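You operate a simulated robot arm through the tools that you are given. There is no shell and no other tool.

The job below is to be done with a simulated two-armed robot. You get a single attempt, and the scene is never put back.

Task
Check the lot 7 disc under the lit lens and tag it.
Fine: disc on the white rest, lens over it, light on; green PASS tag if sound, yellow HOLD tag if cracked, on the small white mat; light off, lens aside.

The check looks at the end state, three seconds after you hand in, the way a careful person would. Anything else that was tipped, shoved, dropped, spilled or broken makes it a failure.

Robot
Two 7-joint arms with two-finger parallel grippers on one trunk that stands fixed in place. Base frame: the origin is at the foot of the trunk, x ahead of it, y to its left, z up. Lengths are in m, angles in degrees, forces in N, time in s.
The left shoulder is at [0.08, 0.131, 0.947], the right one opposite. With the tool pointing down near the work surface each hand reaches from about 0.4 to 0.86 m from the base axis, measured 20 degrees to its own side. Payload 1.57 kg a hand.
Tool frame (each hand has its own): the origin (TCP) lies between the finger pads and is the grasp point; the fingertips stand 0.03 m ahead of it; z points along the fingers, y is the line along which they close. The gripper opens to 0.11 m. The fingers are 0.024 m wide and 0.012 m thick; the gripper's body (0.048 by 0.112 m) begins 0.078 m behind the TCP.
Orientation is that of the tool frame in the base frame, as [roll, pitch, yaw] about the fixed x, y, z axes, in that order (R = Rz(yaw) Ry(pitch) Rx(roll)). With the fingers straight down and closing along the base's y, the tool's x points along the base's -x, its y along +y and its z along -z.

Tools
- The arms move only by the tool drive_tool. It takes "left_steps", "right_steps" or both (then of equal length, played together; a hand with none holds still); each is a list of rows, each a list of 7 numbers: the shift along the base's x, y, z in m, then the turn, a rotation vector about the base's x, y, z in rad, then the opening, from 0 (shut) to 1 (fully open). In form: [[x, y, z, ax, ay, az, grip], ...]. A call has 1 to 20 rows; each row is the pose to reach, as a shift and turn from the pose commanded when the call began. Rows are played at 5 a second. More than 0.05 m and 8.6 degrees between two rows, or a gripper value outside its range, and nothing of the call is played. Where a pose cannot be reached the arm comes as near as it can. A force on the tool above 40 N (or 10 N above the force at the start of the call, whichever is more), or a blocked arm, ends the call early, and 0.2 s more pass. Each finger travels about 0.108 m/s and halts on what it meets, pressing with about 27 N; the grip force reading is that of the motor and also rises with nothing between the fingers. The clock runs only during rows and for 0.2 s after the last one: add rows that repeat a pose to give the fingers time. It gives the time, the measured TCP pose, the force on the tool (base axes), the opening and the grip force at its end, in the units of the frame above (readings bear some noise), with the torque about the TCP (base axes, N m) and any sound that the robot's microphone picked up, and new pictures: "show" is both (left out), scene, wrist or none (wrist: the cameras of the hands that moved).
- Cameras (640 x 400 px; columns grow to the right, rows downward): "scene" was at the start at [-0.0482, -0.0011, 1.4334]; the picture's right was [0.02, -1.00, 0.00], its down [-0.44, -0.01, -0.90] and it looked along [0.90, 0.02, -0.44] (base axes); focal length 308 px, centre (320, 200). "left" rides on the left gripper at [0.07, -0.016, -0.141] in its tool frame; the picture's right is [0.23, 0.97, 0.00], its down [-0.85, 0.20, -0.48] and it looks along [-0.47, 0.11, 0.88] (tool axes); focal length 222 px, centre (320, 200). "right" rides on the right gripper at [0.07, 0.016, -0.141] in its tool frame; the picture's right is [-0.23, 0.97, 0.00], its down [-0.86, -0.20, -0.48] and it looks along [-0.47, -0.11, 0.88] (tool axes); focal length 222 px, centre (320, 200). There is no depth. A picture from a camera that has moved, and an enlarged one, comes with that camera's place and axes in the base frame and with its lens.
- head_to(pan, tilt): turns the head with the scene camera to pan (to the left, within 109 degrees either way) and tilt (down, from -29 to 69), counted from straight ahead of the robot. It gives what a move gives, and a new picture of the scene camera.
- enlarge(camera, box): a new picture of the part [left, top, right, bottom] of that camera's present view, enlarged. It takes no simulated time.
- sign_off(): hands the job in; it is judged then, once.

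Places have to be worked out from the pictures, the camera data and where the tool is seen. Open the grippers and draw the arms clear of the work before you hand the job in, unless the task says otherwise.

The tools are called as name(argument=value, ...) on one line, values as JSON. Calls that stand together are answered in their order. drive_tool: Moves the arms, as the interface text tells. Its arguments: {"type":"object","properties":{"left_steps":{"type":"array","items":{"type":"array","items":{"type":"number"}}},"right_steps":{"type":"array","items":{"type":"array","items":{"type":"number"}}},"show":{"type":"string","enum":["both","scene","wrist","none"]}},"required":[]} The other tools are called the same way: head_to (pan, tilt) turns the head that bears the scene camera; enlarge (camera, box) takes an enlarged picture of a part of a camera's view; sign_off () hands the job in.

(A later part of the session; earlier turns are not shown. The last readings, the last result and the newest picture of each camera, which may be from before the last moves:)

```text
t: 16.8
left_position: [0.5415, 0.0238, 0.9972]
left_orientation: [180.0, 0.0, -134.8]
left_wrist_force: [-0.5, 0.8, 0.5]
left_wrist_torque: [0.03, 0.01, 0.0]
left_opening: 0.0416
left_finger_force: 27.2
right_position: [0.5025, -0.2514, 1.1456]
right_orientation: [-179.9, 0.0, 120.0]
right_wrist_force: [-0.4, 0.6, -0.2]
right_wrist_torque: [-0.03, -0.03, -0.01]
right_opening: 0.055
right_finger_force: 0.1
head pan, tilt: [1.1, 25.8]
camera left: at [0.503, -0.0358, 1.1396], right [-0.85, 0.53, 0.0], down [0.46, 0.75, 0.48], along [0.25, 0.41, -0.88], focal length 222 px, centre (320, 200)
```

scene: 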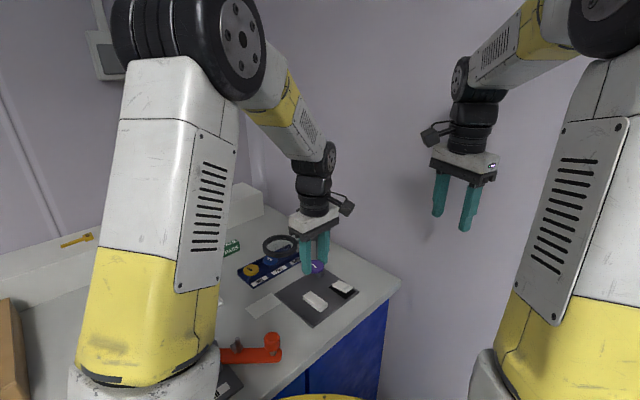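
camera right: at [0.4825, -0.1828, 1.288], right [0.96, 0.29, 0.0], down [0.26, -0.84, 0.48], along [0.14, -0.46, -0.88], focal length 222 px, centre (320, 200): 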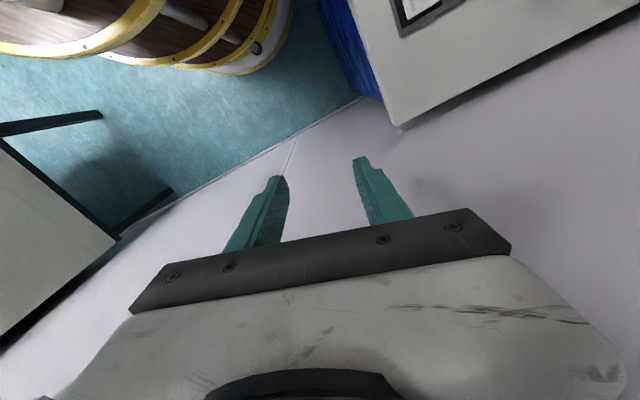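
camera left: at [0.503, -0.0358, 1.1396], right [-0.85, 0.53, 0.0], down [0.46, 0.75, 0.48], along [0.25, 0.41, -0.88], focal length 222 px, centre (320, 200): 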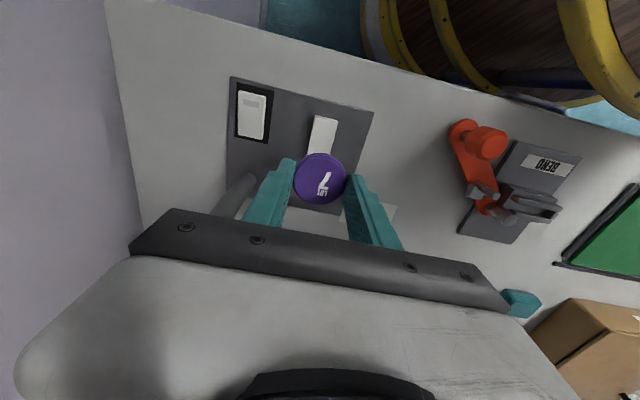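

The disc hangs over the rest, whose near end shows beyond it in the left picture. I zoom in to check the alignment before lowering.

enlarge(camera="left", box=[216, 70, 408, 190])

enlarge(camera="scene", box=[272, 225, 368, 285])

enlarge(camera="scene", box=[272, 255, 368, 315])

```text
3.33 times, centred on (312, 130) of left
camera zoom: at [0.503, -0.0358, 1.1396], right [-0.85, 0.53, 0.0], down [0.46, 0.75, 0.48], along [0.25, 0.41, -0.88], focal length 740 px, centre (347, 433)
```

zoom: 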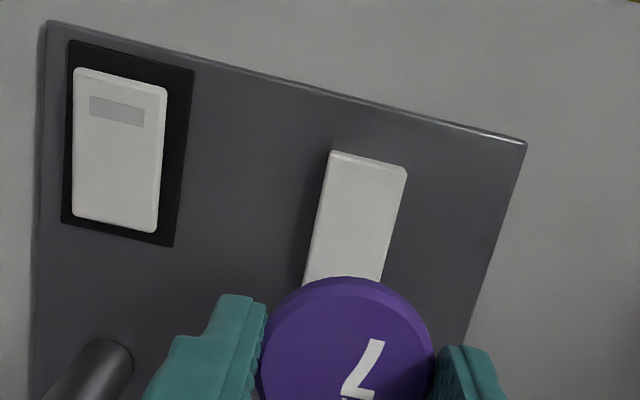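

```text
6.67 times, centred on (320, 255) of scene
camera zoom: at [-0.0482, -0.0012, 1.4334], right [0.02, -1.0, 0.0], down [-0.44, -0.01, -0.9], along [0.9, 0.02, -0.44], focal length 2055 px, centre (320, -167)
```

zoom: 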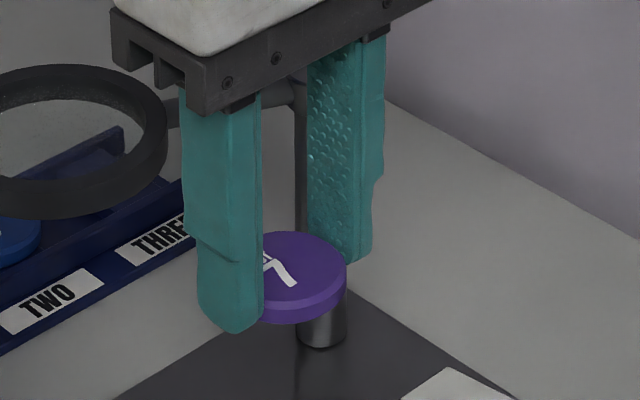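

```text
6.67 times, centred on (320, 285) of scene
camera zoom: at [-0.0482, -0.0012, 1.4334], right [0.02, -1.0, 0.0], down [-0.44, -0.01, -0.9], along [0.9, 0.02, -0.44], focal length 2055 px, centre (320, -367)
```

zoom: 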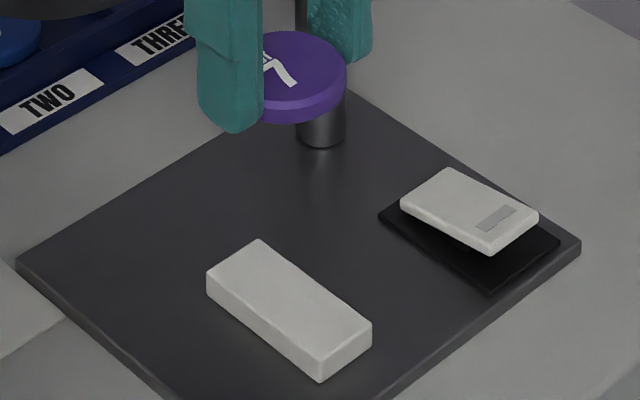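

The rest's centre line and the held disc agree to within about 1–2 mm. I lower to about 5 mm above the expected contact and check again.

drive_tool(left_steps=[[-0.0013, 0, -0.03, 0, 0, 0, 0.3], [-0.0013, 0, -0.06, 0, 0, 0, 0.3], [-0.0013, 0, -0.08, 0, 0, 0, 0.3], [-0.0013, 0, -0.09, 0, 0, 0, 0.3], [-0.0013, 0, -0.097, 0, 0, 0, 0.3], [-0.0013, 0, -0.097, 0, 0, 0, 0.3]])

enlarge(camera="scene", box=[280, 265, 360, 315])

enlarge(camera="left", box=[216, 90, 408, 210])

```text
t: 18.2
left_position: [0.5403, 0.0243, 0.9011]
left_orientation: [-180.0, 0.0, -135.0]
left_wrist_force: [-1.6, -0.2, 7.2]
left_wrist_torque: [0.06, 0.01, 0.03]
left_opening: 0.0416
left_finger_force: 27.1
right_position: [0.5019, -0.2519, 1.1467]
right_orientation: [180.0, 0.0, 120.0]
right_wrist_force: [-0.3, 1.2, 0.8]
right_wrist_torque: [0.0, 0.0, -0.01]
right_opening: 0.055
right_finger_force: 0.0
head pan, tilt: [1.1, 25.8]
camera left: at [0.5023, -0.0353, 1.0428], right [-0.85, 0.53, 0.0], down [0.46, 0.75, 0.48], along [0.25, 0.41, -0.88], focal length 222 px, centre (320, 200)
```

scene: 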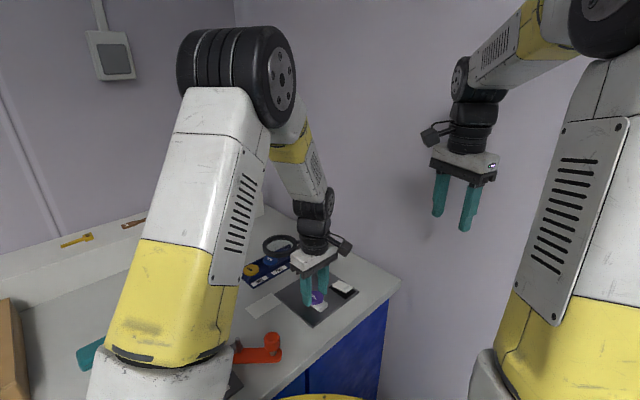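
left: 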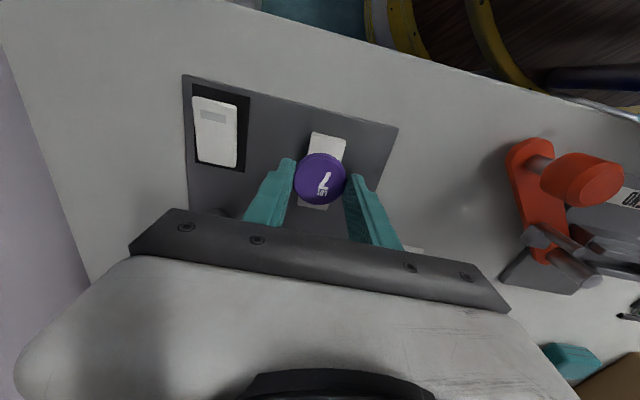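

```text
8.00 times, centred on (320, 290) of scene
camera zoom: at [-0.0484, -0.0012, 1.4334], right [0.02, -1.0, 0.0], down [-0.44, -0.01, -0.9], along [0.9, 0.02, -0.44], focal length 2466 px, centre (320, -520)
```

zoom: 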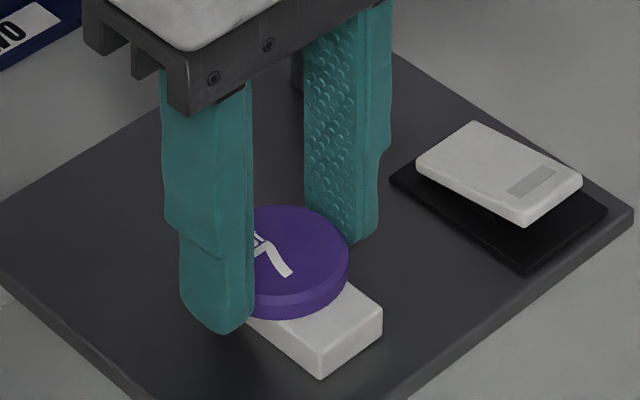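

```text
3.33 times, centred on (312, 150) of left
camera zoom: at [0.5023, -0.0353, 1.0428], right [-0.85, 0.53, 0.0], down [0.46, 0.75, 0.48], along [0.25, 0.41, -0.88], focal length 740 px, centre (347, 367)
```

zoom: 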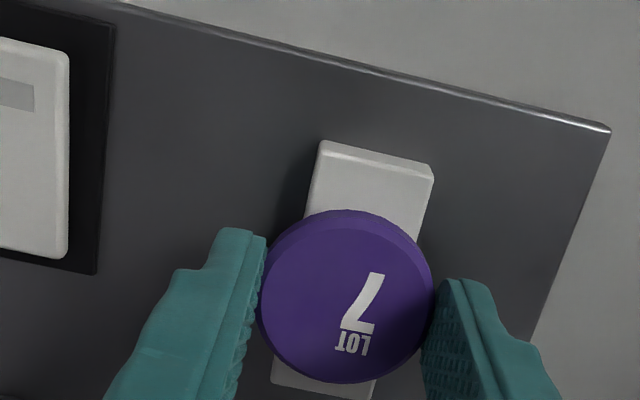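

Contact: 7 N upward at TCP z=0.901. The pictures show the disc flat on the rest with white showing at both ends; computed centres of disc and rest agree within 1 mm. I open gently and rise straight up.

drive_tool(left_steps=[[0, 0, 0.0005, 0, 0, 0, 0.38], [0, 0, 0.0005, 0, 0, 0, 0.42], [0, 0, 0.0005, 0, 0, 0, 0.48], [0, 0, 0.0005, 0, 0, 0, 0.54], [0, 0, 0.0005, 0, 0, 0, 0.54]])

enlarge(camera="scene", box=[280, 265, 360, 315])

enlarge(camera="left", box=[216, 90, 408, 210])

```text
t: 19.4
left_position: [0.5417, 0.0256, 0.901]
left_orientation: [179.9, 0.1, -135.0]
left_wrist_force: [-0.3, 0.3, 0.3]
left_wrist_torque: [-0.01, -0.04, 0.0]
left_opening: 0.0591
left_finger_force: 0.0
right_position: [0.5023, -0.2538, 1.1477]
right_orientation: [179.9, 0.0, 120.0]
right_wrist_force: [-0.2, 0.4, -0.2]
right_wrist_torque: [0.01, 0.01, -0.02]
right_opening: 0.0548
right_finger_force: 0.0
head pan, tilt: [1.1, 25.8]
camera left: at [0.5026, -0.0353, 1.0432], right [-0.85, 0.53, 0.0], down [0.46, 0.75, 0.48], along [0.25, 0.41, -0.88], focal length 222 px, centre (320, 200)
```

scene: 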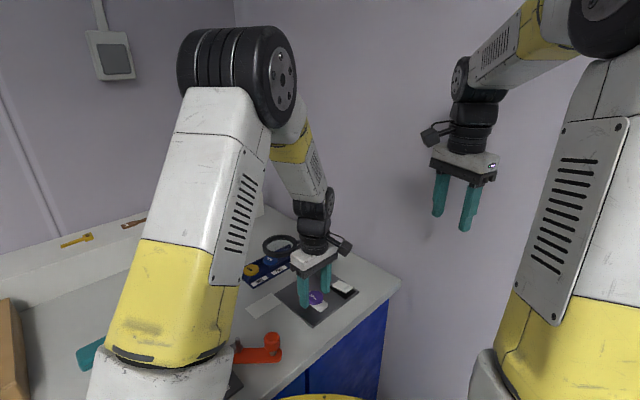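
left: 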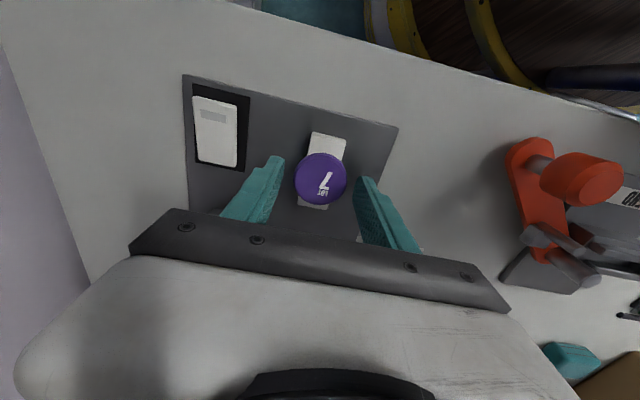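

```text
8.00 times, centred on (320, 290) of scene
camera zoom: at [-0.0481, -0.0012, 1.4334], right [0.02, -1.0, 0.0], down [-0.44, -0.01, -0.9], along [0.9, 0.02, -0.44], focal length 2466 px, centre (320, -520)
```

zoom: 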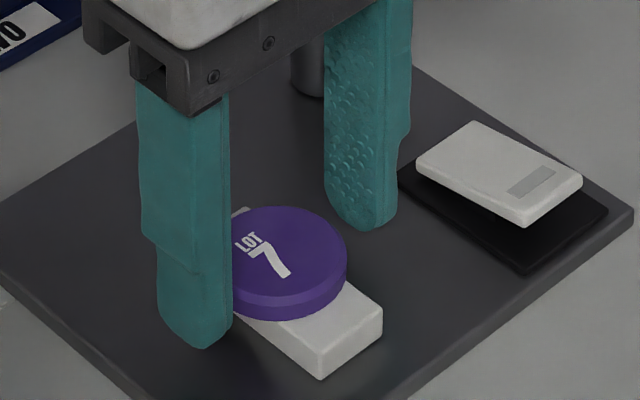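

```text
3.33 times, centred on (312, 150) of left
camera zoom: at [0.5026, -0.0353, 1.0432], right [-0.85, 0.53, 0.0], down [0.46, 0.75, 0.48], along [0.25, 0.41, -0.88], focal length 740 px, centre (347, 367)
```

zoom: 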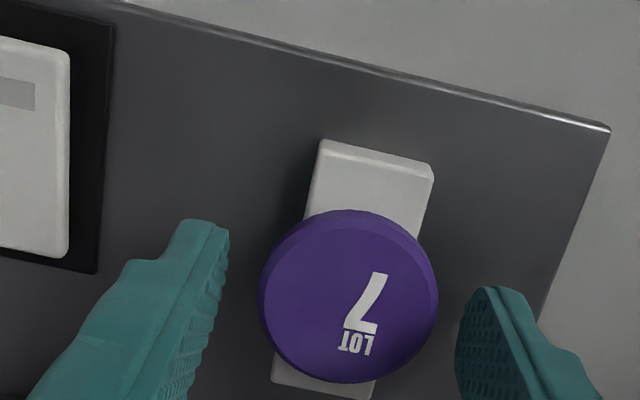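

Disc 7 rests flat and centred on the white rest. I lift the left hand straight up and take it away to the left, then bring the right hand back over the knob (about (0.635, 0.051)).

drive_tool(left_steps=[[0, 0, 0.02, 0, 0, 0, 0.54], [0, 0, 0.06, 0, 0, 0, 0.54], [0, 0, 0.1, 0, 0, 0, 0.54], [0, 0, 0.14, 0, 0, 0, 0.54], [0, 0, 0.18, 0, 0, 0, 0.54], [-0.01, 0.03, 0.2, 0, 0, 0, 0.54], [-0.02, 0.06, 0.22, 0, 0, 0, 0.54], [-0.03, 0.09, 0.24, 0, 0, 0, 0.54], [-0.04, 0.12, 0.25, 0, 0, 0, 0.54], [-0.05, 0.15, 0.25, 0, 0, 0, 0.54], [-0.06, 0.18, 0.25, 0, 0, 0, 0.54], [-0.07, 0.21, 0.25, 0, 0, 0, 0.54], [-0.08, 0.24, 0.25, 0, 0, 0, 0.54], [-0.09, 0.27, 0.25, 0, 0, 0, 0.54], [-0.09, 0.27, 0.25, 0, 0, 0, 0.54]], right_steps=[[0, 0, 0, 0, 0, 0, 0.5], [0, 0, 0, 0, 0, 0, 0.5], [0, 0, 0, 0, 0, 0, 0.5], [0, 0, 0, 0, 0, 0, 0.5], [0, 0, 0, 0, 0, 0, 0.5], [0.0148, 0.0336, 0, 0, 0, 0, 0.5], [0.0296, 0.0671, 0, 0, 0, 0, 0.5], [0.0443, 0.1007, 0, 0, 0, 0, 0.5], [0.0591, 0.1342, 0, 0, 0, 0, 0.5], [0.0739, 0.1678, 0, 0, 0, 0, 0.5], [0.0887, 0.2013, 0, 0, 0, 0, 0.5], [0.1034, 0.2349, 0, 0, 0, 0, 0.5], [0.1182, 0.2684, 0, 0, 0, 0, 0.5], [0.133, 0.302, -0.02, 0, 0, -0.035, 0.5], [0.133, 0.302, -0.04, 0, 0, -0.07, 0.5]])

```text
t: 22.6
left_position: [0.4499, 0.2976, 1.1519]
left_orientation: [180.0, 0.0, -135.0]
left_wrist_force: [0.8, 0.4, 0.2]
left_wrist_torque: [-0.04, 0.02, -0.02]
left_opening: 0.0595
left_finger_force: 0.1
right_position: [0.6358, 0.0517, 1.1054]
right_orientation: [-180.0, 0.0, 116.0]
right_wrist_force: [-0.4, 0.2, -0.1]
right_wrist_torque: [-0.02, -0.01, 0.0]
right_opening: 0.0546
right_finger_force: 0.0
head pan, tilt: [1.1, 25.8]
camera right: at [0.621, 0.1223, 1.2478], right [0.97, 0.22, 0.0], down [0.2, -0.86, 0.48], along [0.11, -0.47, -0.88], focal length 222 px, centre (320, 200)
camera left: at [0.4124, 0.2374, 1.2935], right [-0.85, 0.53, 0.0], down [0.46, 0.75, 0.48], along [0.25, 0.41, -0.88], focal length 222 px, centre (320, 200)
```

scene: 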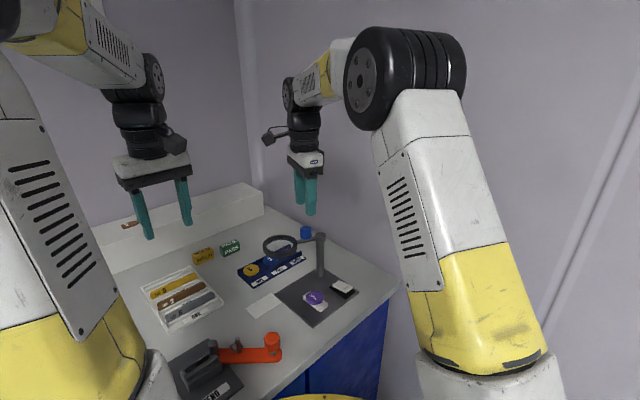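
right: 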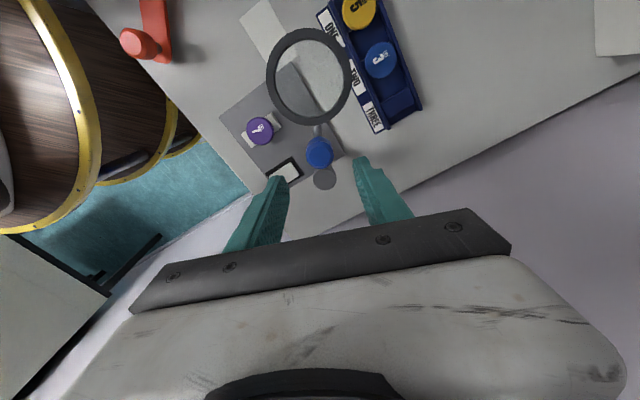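
left: 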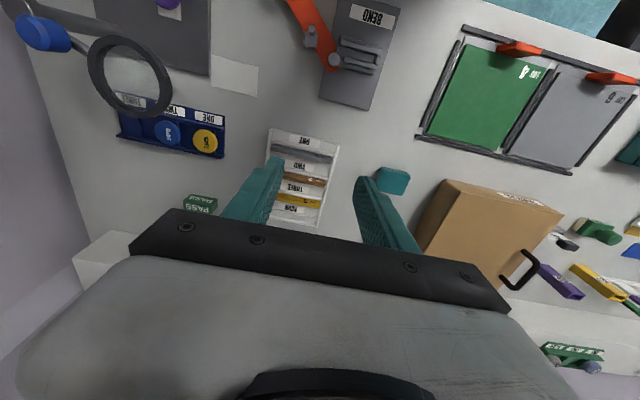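

The knob lies between the open fingers again. I zoom in to check the centring.

enlarge(camera="right", box=[224, 90, 416, 210])

enlarge(camera="scene", box=[256, 200, 352, 260])

```text
3.33 times, centred on (320, 150) of right
camera zoom: at [0.621, 0.1223, 1.2478], right [0.97, 0.22, 0.0], down [0.2, -0.86, 0.48], along [0.11, -0.47, -0.88], focal length 740 px, centre (320, 367)
```

zoom: 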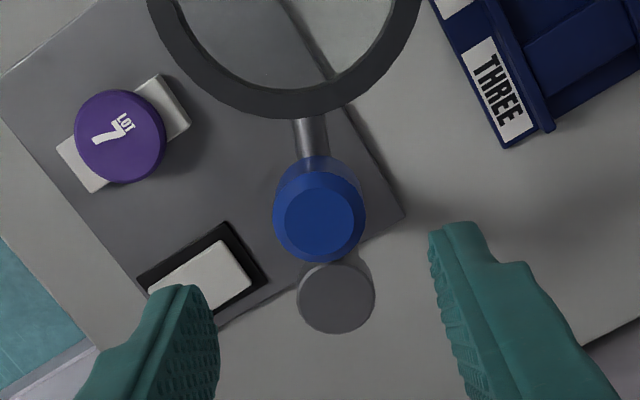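

```text
6.67 times, centred on (304, 230) of scene
camera zoom: at [-0.0482, -0.001, 1.4334], right [0.02, -1.0, 0.0], down [-0.44, -0.01, -0.9], along [0.9, 0.02, -0.44], focal length 2055 px, centre (427, 0)
```

zoom: 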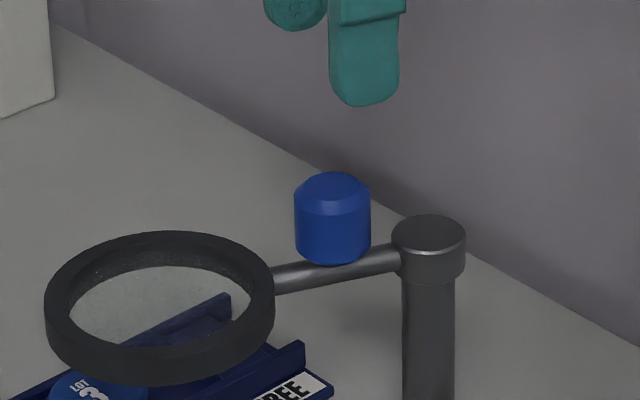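

Knob centre is at about (0.6345, 0.0535), post at (0.650, 0.015), so the lens arm stands at about 112°. I lower the hand around the knob and narrow the cage.

drive_tool(right_steps=[[-0.0012, 0.0016, -0.03, 0, 0, -0.035, 0.48], [-0.0012, 0.0016, -0.055, 0, 0, -0.07, 0.48], [-0.0012, 0.0016, -0.07, 0, 0, -0.07, 0.48], [-0.0012, 0.0016, -0.08, 0, 0, -0.07, 0.45], [-0.0012, 0.0016, -0.08, 0, 0, -0.07, 0.38], [-0.0012, 0.0016, -0.08, 0, 0, -0.07, 0.33], [-0.0012, 0.0016, -0.08, 0, 0, -0.07, 0.33]])

```text
t: 24.2
left_position: [0.4515, 0.2986, 1.1514]
left_orientation: [-179.9, -0.1, -135.0]
left_wrist_force: [0.4, 0.4, 0.2]
left_wrist_torque: [0.01, 0.02, -0.02]
left_opening: 0.0593
left_finger_force: 0.0
right_position: [0.6339, 0.0509, 1.0277]
right_orientation: [-180.0, 0.0, 112.2]
right_wrist_force: [-0.6, -0.1, 1.0]
right_wrist_torque: [0.01, 0.02, -0.02]
right_opening: 0.0362
right_finger_force: 0.0
head pan, tilt: [1.1, 25.8]
camera right: at [0.6245, 0.1233, 1.169], right [0.99, 0.15, 0.0], down [0.14, -0.87, 0.48], along [0.07, -0.47, -0.88], focal length 222 px, centre (320, 200)
```

scene: 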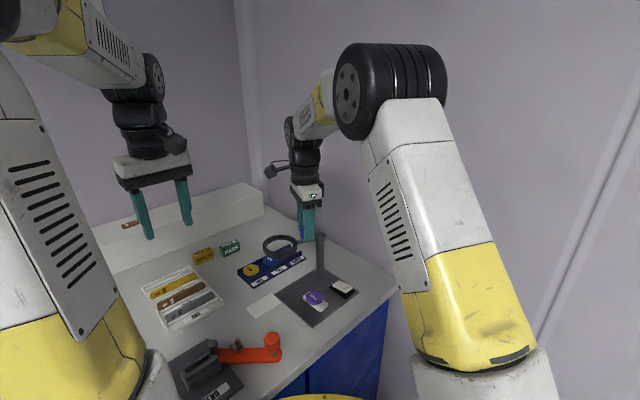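
right: 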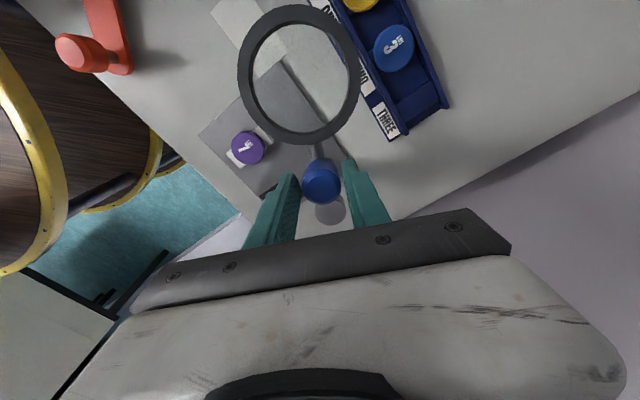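

The knob is caged without force. I now swing the lens round to the rest (hand to about 179°, allowing for the cage slack).

drive_tool(right_steps=[[-0.0048, -0.0023, 0, 0, 0, 0.1309, 0.33], [-0.0093, -0.0053, 0, 0, 0, 0.2618, 0.33], [-0.0134, -0.0088, 0, 0, 0, 0.3927, 0.33], [-0.017, -0.0128, 0, 0, 0, 0.5236, 0.33], [-0.02, -0.0172, 0, 0, 0, 0.6545, 0.33], [-0.0224, -0.022, 0, 0, 0, 0.7854, 0.33], [-0.0242, -0.0271, 0, 0, 0, 0.9163, 0.33], [-0.0252, -0.0323, 0, 0, 0, 1.0472, 0.33], [-0.0256, -0.0377, 0, 0, 0, 1.1781, 0.33], [-0.0256, -0.0377, 0, 0, 0, 1.1781, 0.33]])

enlarge(camera="right", box=[224, 30, 416, 150])

enlarge(camera="scene", box=[264, 220, 376, 290])

```text
t: 26.4
left_position: [0.4509, 0.2965, 1.1515]
left_orientation: [-180.0, -0.1, -134.9]
left_wrist_force: [-0.4, 0.3, -0.6]
left_wrist_torque: [0.0, -0.02, 0.0]
left_opening: 0.0594
left_finger_force: 0.1
right_position: [0.6066, 0.015, 1.0275]
right_orientation: [-179.9, -0.1, 179.7]
right_wrist_force: [-0.4, 2.3, 0.8]
right_wrist_torque: [0.04, 0.03, 0.03]
right_opening: 0.0375
right_finger_force: 1.0
head pan, tilt: [1.1, 25.8]
camera right: at [0.5395, 0.0322, 1.1687], right [0.23, 0.97, 0.0], down [0.85, -0.21, 0.48], along [0.46, -0.11, -0.88], focal length 222 px, centre (320, 200)
```

scene: 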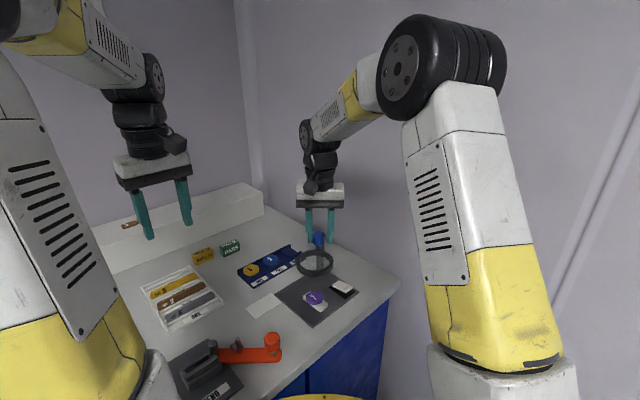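
right: 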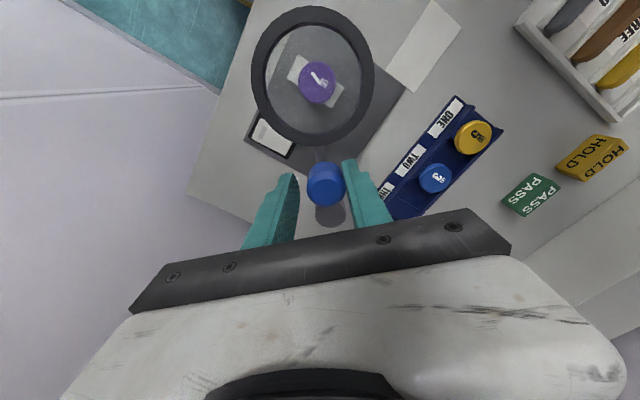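

```text
3.33 times, centred on (320, 90) of right
camera zoom: at [0.5395, 0.0322, 1.1687], right [0.23, 0.97, 0.0], down [0.85, -0.21, 0.48], along [0.46, -0.11, -0.88], focal length 740 px, centre (320, 567)
```

zoom: 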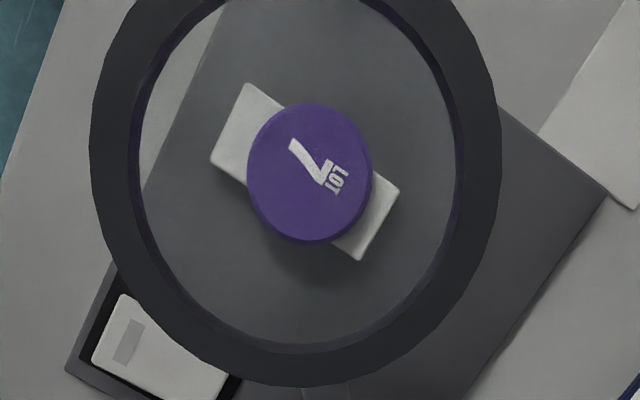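

```text
5.71 times, centred on (320, 255) of scene
camera zoom: at [-0.0482, -0.001, 1.4334], right [0.02, -1.0, 0.0], down [-0.44, -0.01, -0.9], along [0.9, 0.02, -0.44], focal length 1762 px, centre (320, -114)
```

zoom: 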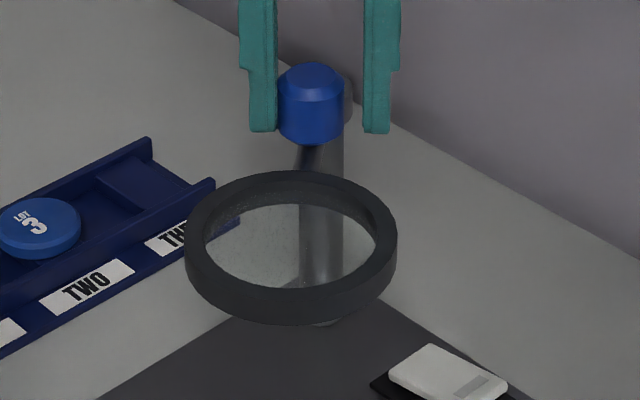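

The lens is now centred over the disc: ring centre (0.539, 0.027) against disc centre (0.540, 0.026). Next I open, lift off the knob, and go above the raised (marked) end of the rocker near (0.577, −0.056), fingers shut and turned 45° so the hand body stays clear of the lens ring.

drive_tool(right_steps=[[0, 0, 0, 0, 0, 0, 0.45], [0, 0, 0.02, 0, 0, 0, 0.5], [0, 0, 0.05, 0, 0, 0, 0.5], [0, 0, 0.09, 0, 0, 0, 0.5], [-0.005, -0.012, 0.09, 0, 0, -0.131, 0.3], [-0.01, -0.024, 0.09, 0, 0, -0.262, 0.1], [-0.016, -0.036, 0.09, 0, 0, -0.393, 0], [-0.021, -0.048, 0.09, 0, 0, -0.524, 0], [-0.026, -0.06, 0.09, 0, 0, -0.654, 0], [-0.031, -0.0705, 0.09, 0, 0, -0.777, 0], [-0.031, -0.0705, 0.05, 0, 0, -0.777, 0], [-0.031, -0.0705, 0.01, 0, 0, -0.777, 0], [-0.031, -0.0705, -0.03, 0, 0, -0.777, 0], [-0.031, -0.0705, -0.06, 0, 0, -0.777, 0]])

enlarge(camera="right", box=[224, 100, 416, 220])

enlarge(camera="scene", box=[290, 245, 386, 305])

```text
t: 29.4
left_position: [0.4507, 0.298, 1.1505]
left_orientation: [-180.0, 0.0, -135.0]
left_wrist_force: [-0.2, -0.1, 0.4]
left_wrist_torque: [-0.02, -0.04, -0.01]
left_opening: 0.0595
left_finger_force: 0.1
right_position: [0.5768, -0.0552, 0.9679]
right_orientation: [180.0, 0.0, 135.0]
right_wrist_force: [-1.2, 0.2, 0.1]
right_wrist_torque: [0.03, -0.02, 0.0]
right_opening: 0.0
right_finger_force: 21.3
head pan, tilt: [1.1, 25.8]
camera right: at [0.5409, 0.006, 1.1102], right [0.85, 0.53, 0.0], down [0.46, -0.75, 0.48], along [0.25, -0.41, -0.88], focal length 222 px, centre (320, 200)
```

scene: 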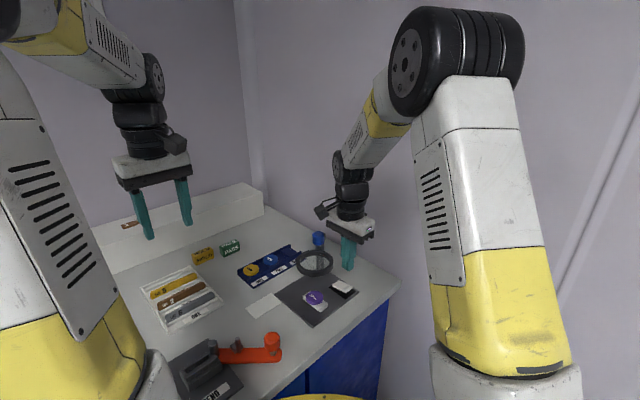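
right: 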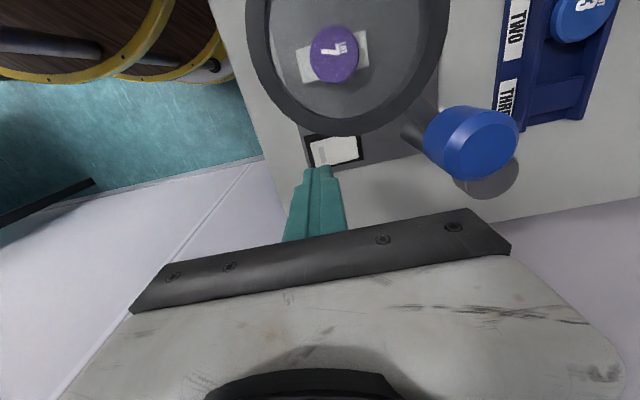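

```text
3.33 times, centred on (320, 160) of right
camera zoom: at [0.5409, 0.006, 1.1102], right [0.85, 0.53, 0.0], down [0.46, -0.75, 0.48], along [0.25, -0.41, -0.88], focal length 740 px, centre (320, 333)
```

zoom: 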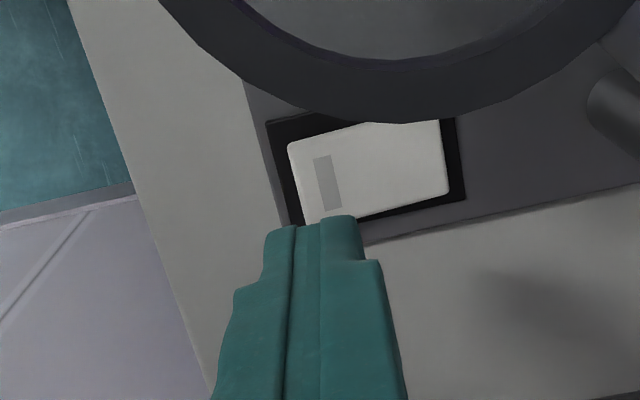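

```text
6.67 times, centred on (338, 275) of scene
camera zoom: at [-0.0484, -0.0011, 1.4334], right [0.02, -1.0, 0.0], down [-0.44, -0.01, -0.9], along [0.9, 0.02, -0.44], focal length 2055 px, centre (200, -300)
```

zoom: 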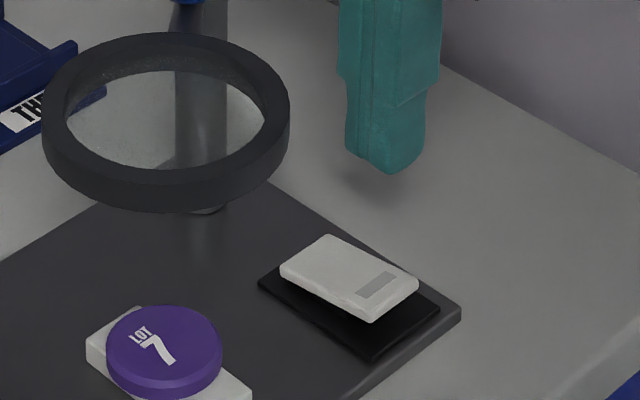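

The shut fingertips are straight above the rocker's marked, raised end (offset under 2 mm). I press down step by step and watch the force, the sound and the light.

drive_tool(right_steps=[[0, 0, -0.03, 0, 0, 0, 0], [0, 0, -0.048, 0, 0, 0, 0], [0, 0, -0.054, 0, 0, 0, 0], [0, 0, -0.058, 0, 0, 0, 0], [0, 0, -0.062, 0, 0, 0, 0]])

enlarge(camera="scene", box=[290, 245, 386, 305])

```text
t: 30.6
left_position: [0.4516, 0.2974, 1.1516]
left_orientation: [-180.0, 0.0, -135.0]
left_wrist_force: [-0.3, -0.1, -0.4]
left_wrist_torque: [0.02, 0.0, 0.0]
left_opening: 0.0597
left_finger_force: 0.0
right_position: [0.5794, -0.0566, 0.9044]
right_orientation: [180.0, 0.1, 135.0]
right_wrist_force: [-1.2, -0.7, 1.3]
right_wrist_torque: [-0.03, 0.02, 0.03]
right_opening: 0.0
right_finger_force: 21.3
head pan, tilt: [1.1, 25.8]
camera right: at [0.5417, 0.0051, 1.0467], right [0.85, 0.53, 0.0], down [0.46, -0.75, 0.48], along [0.25, -0.41, -0.88], focal length 222 px, centre (320, 200)
```

scene: 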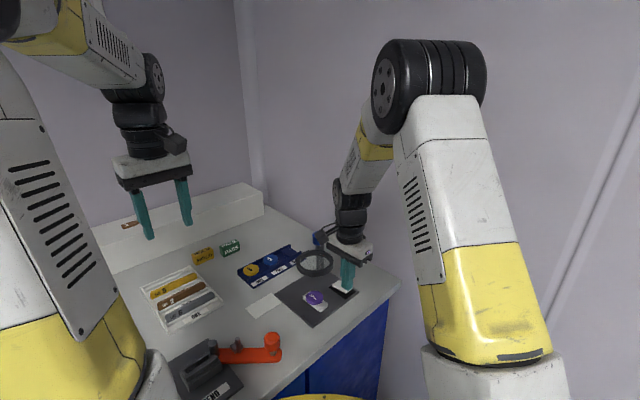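
right: 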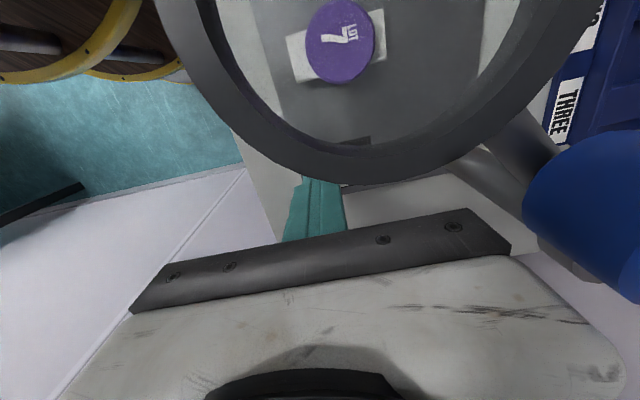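

```text
6.67 times, centred on (338, 275) of scene
camera zoom: at [-0.0482, -0.0011, 1.4334], right [0.02, -1.0, 0.0], down [-0.44, -0.01, -0.9], along [0.9, 0.02, -0.44], focal length 2055 px, centre (200, -300)
```

zoom: 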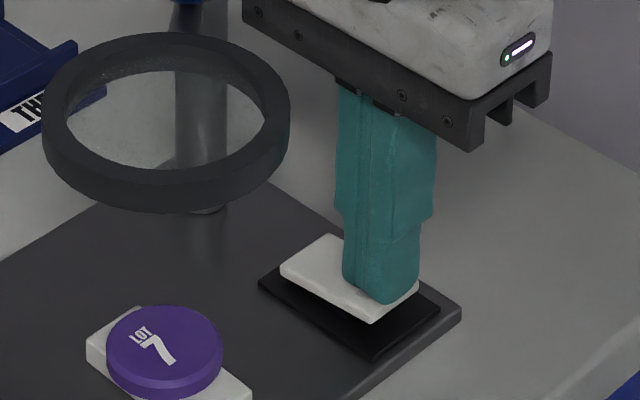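

The tips are just touching the rocker (about 1 N). I press further in small steps.

drive_tool(right_steps=[[0, 0, -0.002, 0, 0, 0, 0], [0, 0, -0.004, 0, 0, 0, 0], [0, 0, -0.006, 0, 0, 0, 0]])

enlarge(camera="scene", box=[290, 245, 386, 305])

```text
t: 31.4
left_position: [0.4505, 0.2979, 1.1514]
left_orientation: [-180.0, 0.0, -135.0]
left_wrist_force: [0.5, 0.0, -0.1]
left_wrist_torque: [0.02, 0.04, 0.0]
left_opening: 0.0595
left_finger_force: 0.0
right_position: [0.5786, -0.0556, 0.901]
right_orientation: [180.0, -0.1, 135.0]
right_wrist_force: [-7.9, -1.9, 23.3]
right_wrist_torque: [0.12, 0.06, 0.03]
right_opening: 0.0001
right_finger_force: 21.4
head pan, tilt: [1.1, 25.8]
heard: click, click
camera right: at [0.541, 0.006, 1.0427], right [0.85, 0.53, 0.0], down [0.46, -0.75, 0.48], along [0.25, -0.41, -0.88], focal length 222 px, centre (320, 200)
```

scene: 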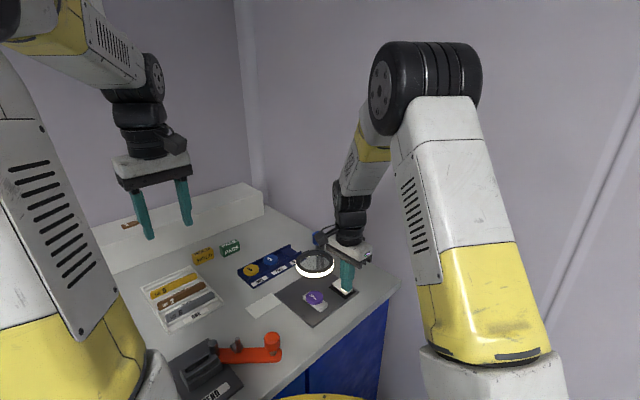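
right: 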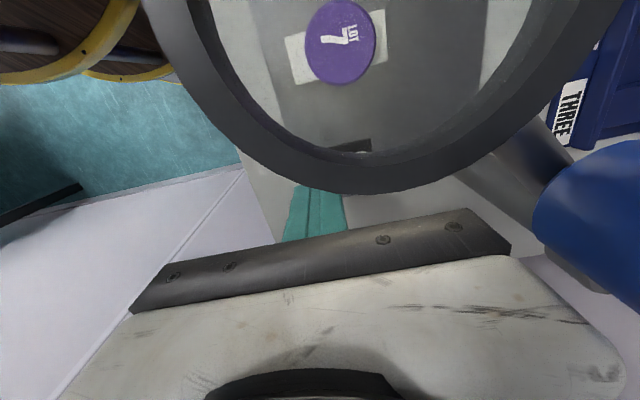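

```text
6.67 times, centred on (338, 275) of scene
camera zoom: at [-0.0491, -0.0011, 1.4333], right [0.02, -1.0, 0.0], down [-0.43, -0.01, -0.9], along [0.9, 0.02, -0.43], focal length 2055 px, centre (200, -300)
```

zoom: 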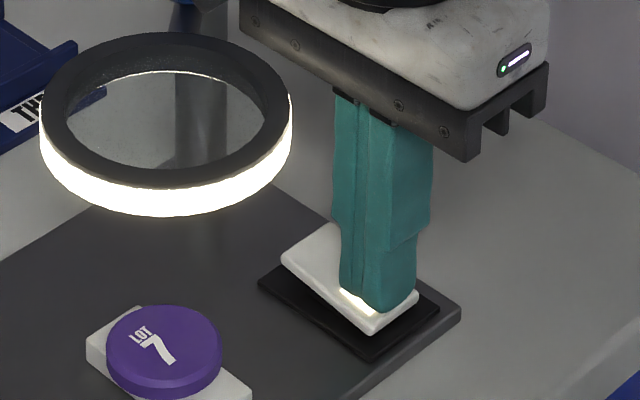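

Two clicks were heard and the ring is glowing, with the rocker's mark lit. I lift the fingers straight up off the switch and look at the disc.

drive_tool(right_steps=[[0, 0, 0.006, 0, 0, 0, 0], [0, 0, 0.03, 0, 0, 0, 0], [0, 0, 0.07, 0, 0, 0, 0], [0, 0, 0.11, 0, 0, 0, 0], [0, 0, 0.15, 0, 0, 0, 0], [0, 0, 0.19, 0, 0, 0, 0], [0, 0, 0.2, 0, 0, 0, 0]])

enlarge(camera="scene", box=[290, 245, 386, 305])

enlarge(camera="scene", box=[300, 288, 332, 308])

enlarge(camera="right", box=[256, 40, 384, 120])

```text
t: 33.0
left_position: [0.4508, 0.2984, 1.152]
left_orientation: [-180.0, 0.0, -135.0]
left_wrist_force: [0.8, -0.3, -0.6]
left_wrist_torque: [-0.01, -0.02, -0.01]
left_opening: 0.0594
left_finger_force: 0.0
right_position: [0.5772, -0.0572, 1.1013]
right_orientation: [179.9, 0.0, 135.1]
right_wrist_force: [-0.1, -0.9, 0.2]
right_wrist_torque: [-0.02, 0.0, 0.03]
right_opening: 0.0
right_finger_force: 21.4
head pan, tilt: [1.1, 25.8]
camera right: at [0.5404, 0.0045, 1.2433], right [0.85, 0.53, 0.0], down [0.46, -0.75, 0.48], along [0.25, -0.41, -0.88], focal length 222 px, centre (320, 200)
```

scene: 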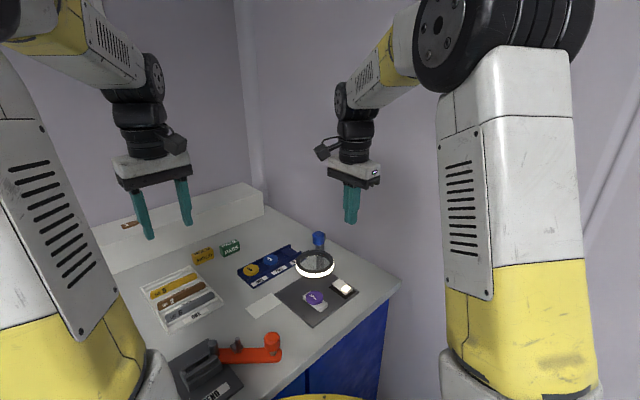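
right: 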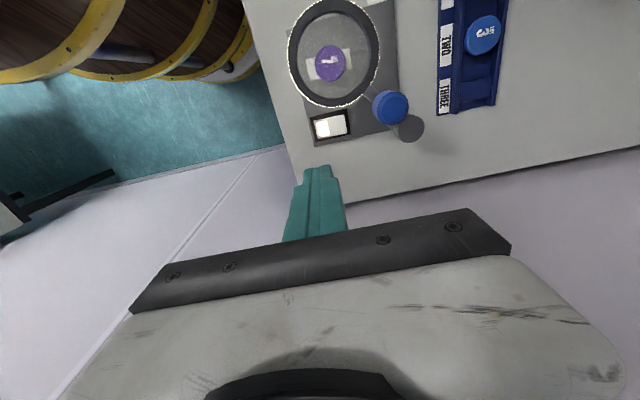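

```text
6.67 times, centred on (338, 275) of scene
camera zoom: at [-0.0481, -0.0011, 1.4334], right [0.02, -1.0, 0.0], down [-0.44, -0.01, -0.9], along [0.9, 0.02, -0.44], focal length 2055 px, centre (200, -300)
```

zoom: 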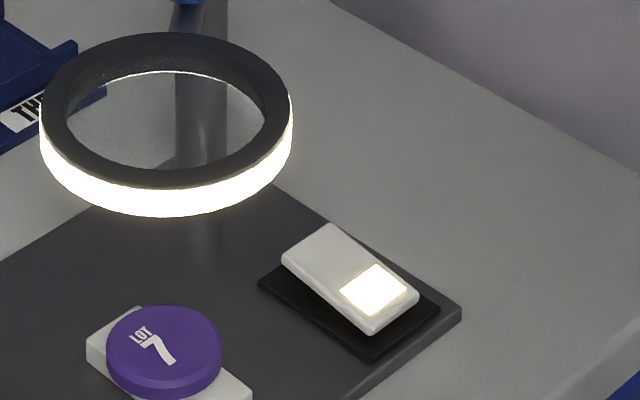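

```text
16.00 times, centred on (316, 298) of scene
camera zoom: at [-0.0481, -0.0011, 1.4334], right [0.02, -1.0, 0.0], down [-0.44, -0.01, -0.9], along [0.9, 0.02, -0.44], focal length 4932 px, centre (384, -1368)
```

zoom: 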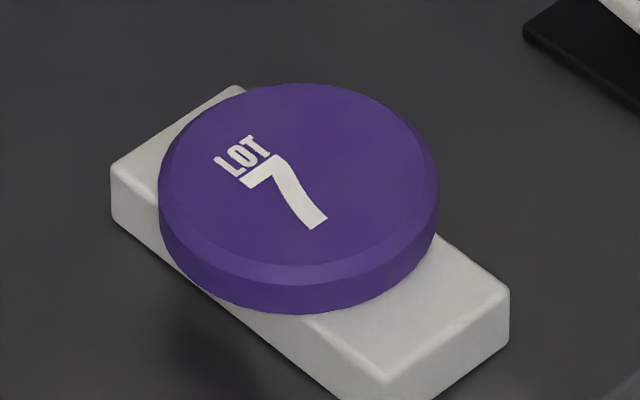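

```text
5.00 times, centred on (320, 80) of right
camera zoom: at [0.5404, 0.0045, 1.2433], right [0.85, 0.53, 0.0], down [0.46, -0.75, 0.48], along [0.25, -0.41, -0.88], focal length 1111 px, centre (320, 800)
```

zoom: 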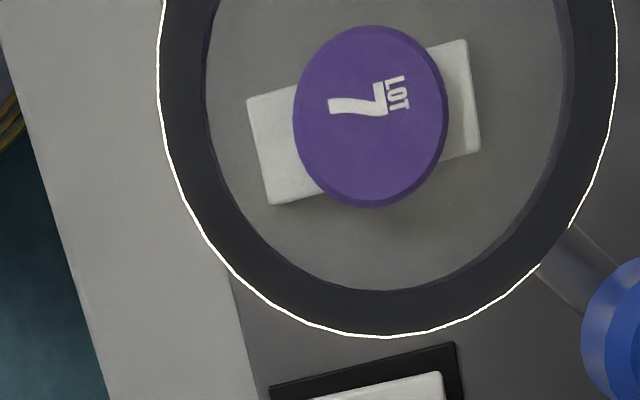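

The light is on and no crack shows at this scale. I zoom strongly through the lens and from the scene camera to inspect the disc's face and rim.

enlarge(camera="right", box=[310, 40, 350, 65])

enlarge(camera="right", box=[310, 60, 350, 85])

enlarge(camera="scene", box=[306, 291, 326, 304])

```text
16.00 times, centred on (330, 52) of right
camera zoom: at [0.5404, 0.0045, 1.2433], right [0.85, 0.53, 0.0], down [0.46, -0.75, 0.48], along [0.25, -0.41, -0.88], focal length 3554 px, centre (160, 2560)
```

zoom: 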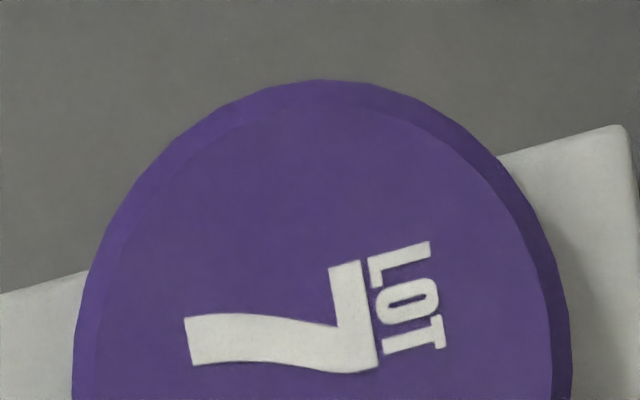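

```text
16.00 times, centred on (330, 72) of right
camera zoom: at [0.5404, 0.0045, 1.2433], right [0.85, 0.53, 0.0], down [0.46, -0.75, 0.48], along [0.25, -0.41, -0.88], focal length 3554 px, centre (160, 2240)
```

zoom: 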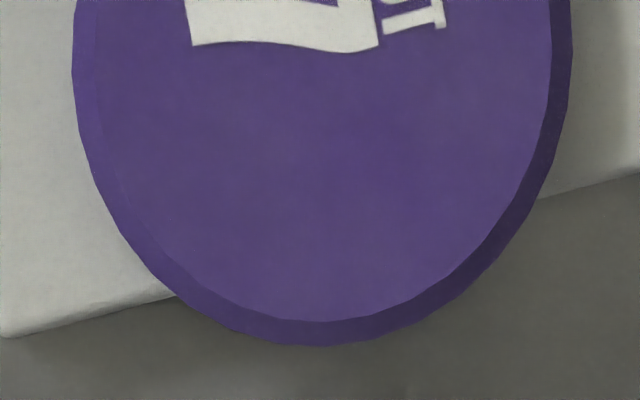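

```text
16.00 times, centred on (316, 298) of scene
camera zoom: at [-0.0481, -0.0011, 1.4334], right [0.02, -1.0, 0.0], down [-0.44, -0.01, -0.9], along [0.9, 0.02, -0.44], focal length 4932 px, centre (384, -1360)
```

zoom: 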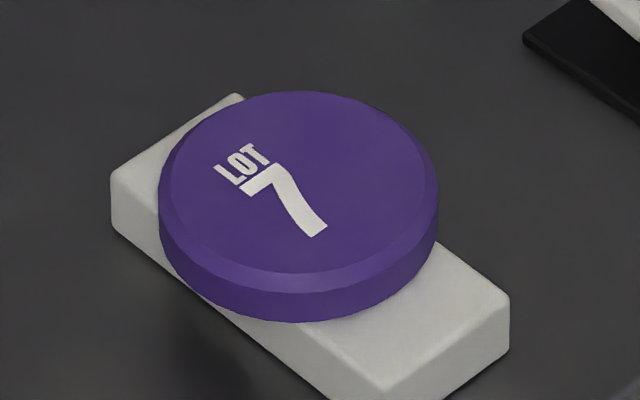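

Neither the face nor the visible rim shows a crack. To be sure, I draw the right hand back to the right and bring the left camera over for a view through the lit lens from another side.

drive_tool(right_steps=[[-0.01, -0.03, 0.01, 0, 0, 0, 0], [-0.02, -0.06, 0.02, 0, 0, 0, 0], [-0.04, -0.09, 0.03, 0, 0, 0, 0], [-0.06, -0.12, 0.04, 0, 0, 0, 0], [-0.07, -0.15, 0.04, 0, 0, 0, 0], [-0.07, -0.17, 0.04, 0, 0, 0, 0], [-0.07, -0.17, 0.04, 0, 0, 0, 0], [-0.07, -0.17, 0.04, 0, 0, 0, 0]], left_steps=[[0, 0, 0, 0, 0, 0, 0.54], [0, 0, 0, 0, 0, 0, 0.54], [0.01, -0.03, 0, 0, 0, 0, 0.54], [0.02, -0.07, 0, 0, 0, 0, 0.54], [0.03, -0.11, 0, 0, 0, 0, 0.54], [0.04, -0.15, 0, 0, 0, 0, 0.54], [0.05, -0.19, 0, 0, 0, 0, 0.54], [0.05, -0.19, 0, 0, 0, 0, 0.54]])

enlarge(camera="left", box=[206, 60, 334, 140])

enlarge(camera="left", box=[246, 84, 286, 109])

enlarge(camera="right", box=[330, 0, 490, 100])

```text
t: 34.8
left_position: [0.502, 0.1084, 1.1526]
left_orientation: [-180.0, 0.0, -135.1]
left_wrist_force: [0.6, 0.8, -0.7]
left_wrist_torque: [0.0, -0.01, 0.02]
left_opening: 0.0593
left_finger_force: 0.1
right_position: [0.5072, -0.2281, 1.1418]
right_orientation: [-180.0, 0.0, 135.0]
right_wrist_force: [0.0, -0.1, -0.6]
right_wrist_torque: [0.03, 0.01, -0.01]
right_opening: 0.0
right_finger_force: 21.6
head pan, tilt: [1.1, 25.8]
camera right: at [0.4709, -0.1658, 1.2827], right [0.85, 0.53, 0.0], down [0.46, -0.75, 0.48], along [0.25, -0.41, -0.88], focal length 222 px, centre (320, 200)
camera left: at [0.4634, 0.0475, 1.2941], right [-0.85, 0.53, 0.0], down [0.46, 0.75, 0.48], along [0.25, 0.41, -0.88], focal length 222 px, centre (320, 200)
```

scene: 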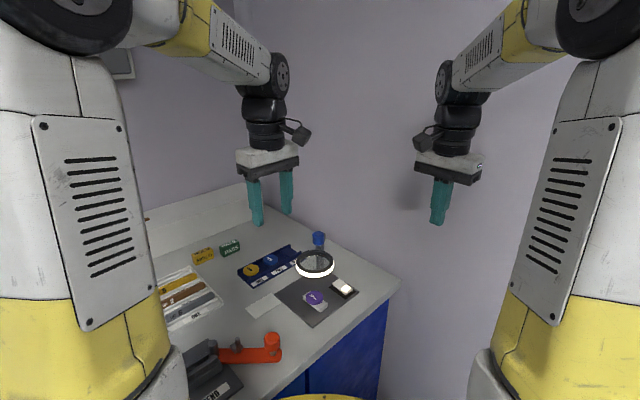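
right: 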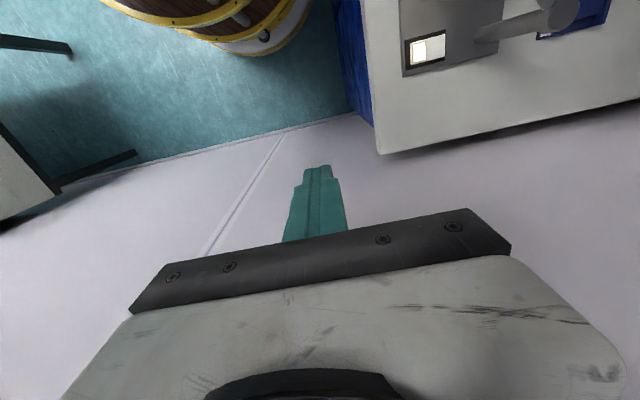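
left: 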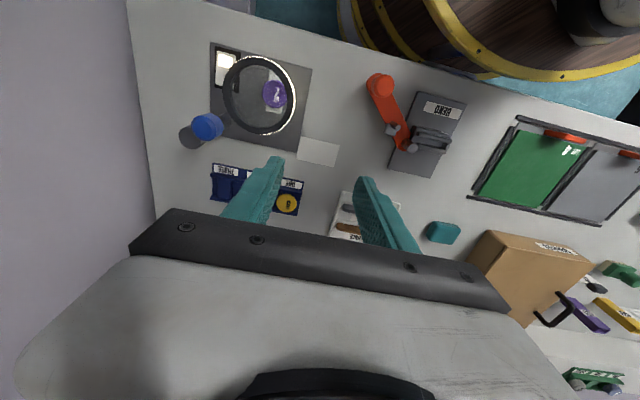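

```text
5.00 times, centred on (270, 100) of left
camera zoom: at [0.4634, 0.0475, 1.2941], right [-0.85, 0.53, 0.0], down [0.46, 0.75, 0.48], along [0.25, 0.41, -0.88], focal length 1111 px, centre (570, 700)
```

zoom: 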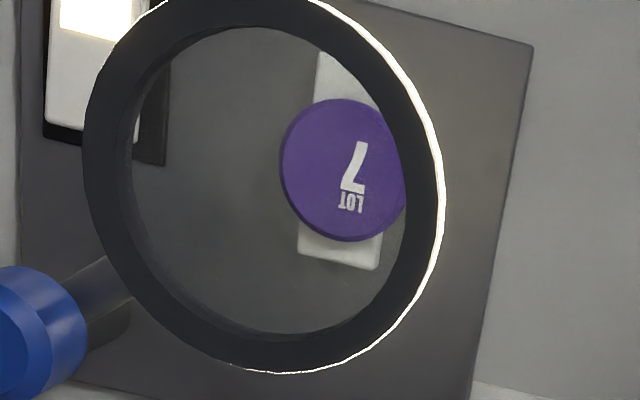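

```text
16.00 times, centred on (266, 96) of left
camera zoom: at [0.4634, 0.0475, 1.2941], right [-0.85, 0.53, 0.0], down [0.46, 0.75, 0.48], along [0.25, 0.41, -0.88], focal length 3554 px, centre (1184, 1856)
```

zoom: 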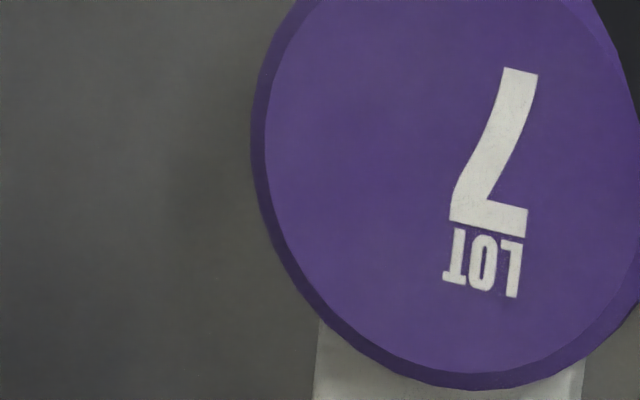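

```text
4.00 times, centred on (410, 50) of right
camera zoom: at [0.4709, -0.1658, 1.2827], right [0.85, 0.53, 0.0], down [0.46, -0.75, 0.48], along [0.25, -0.41, -0.88], focal length 888 px, centre (-40, 800)
```

zoom: 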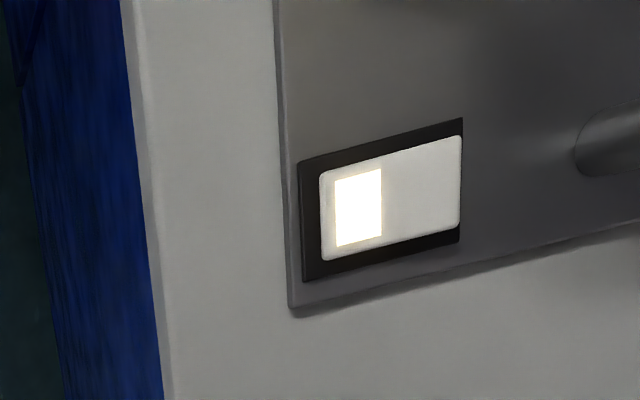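

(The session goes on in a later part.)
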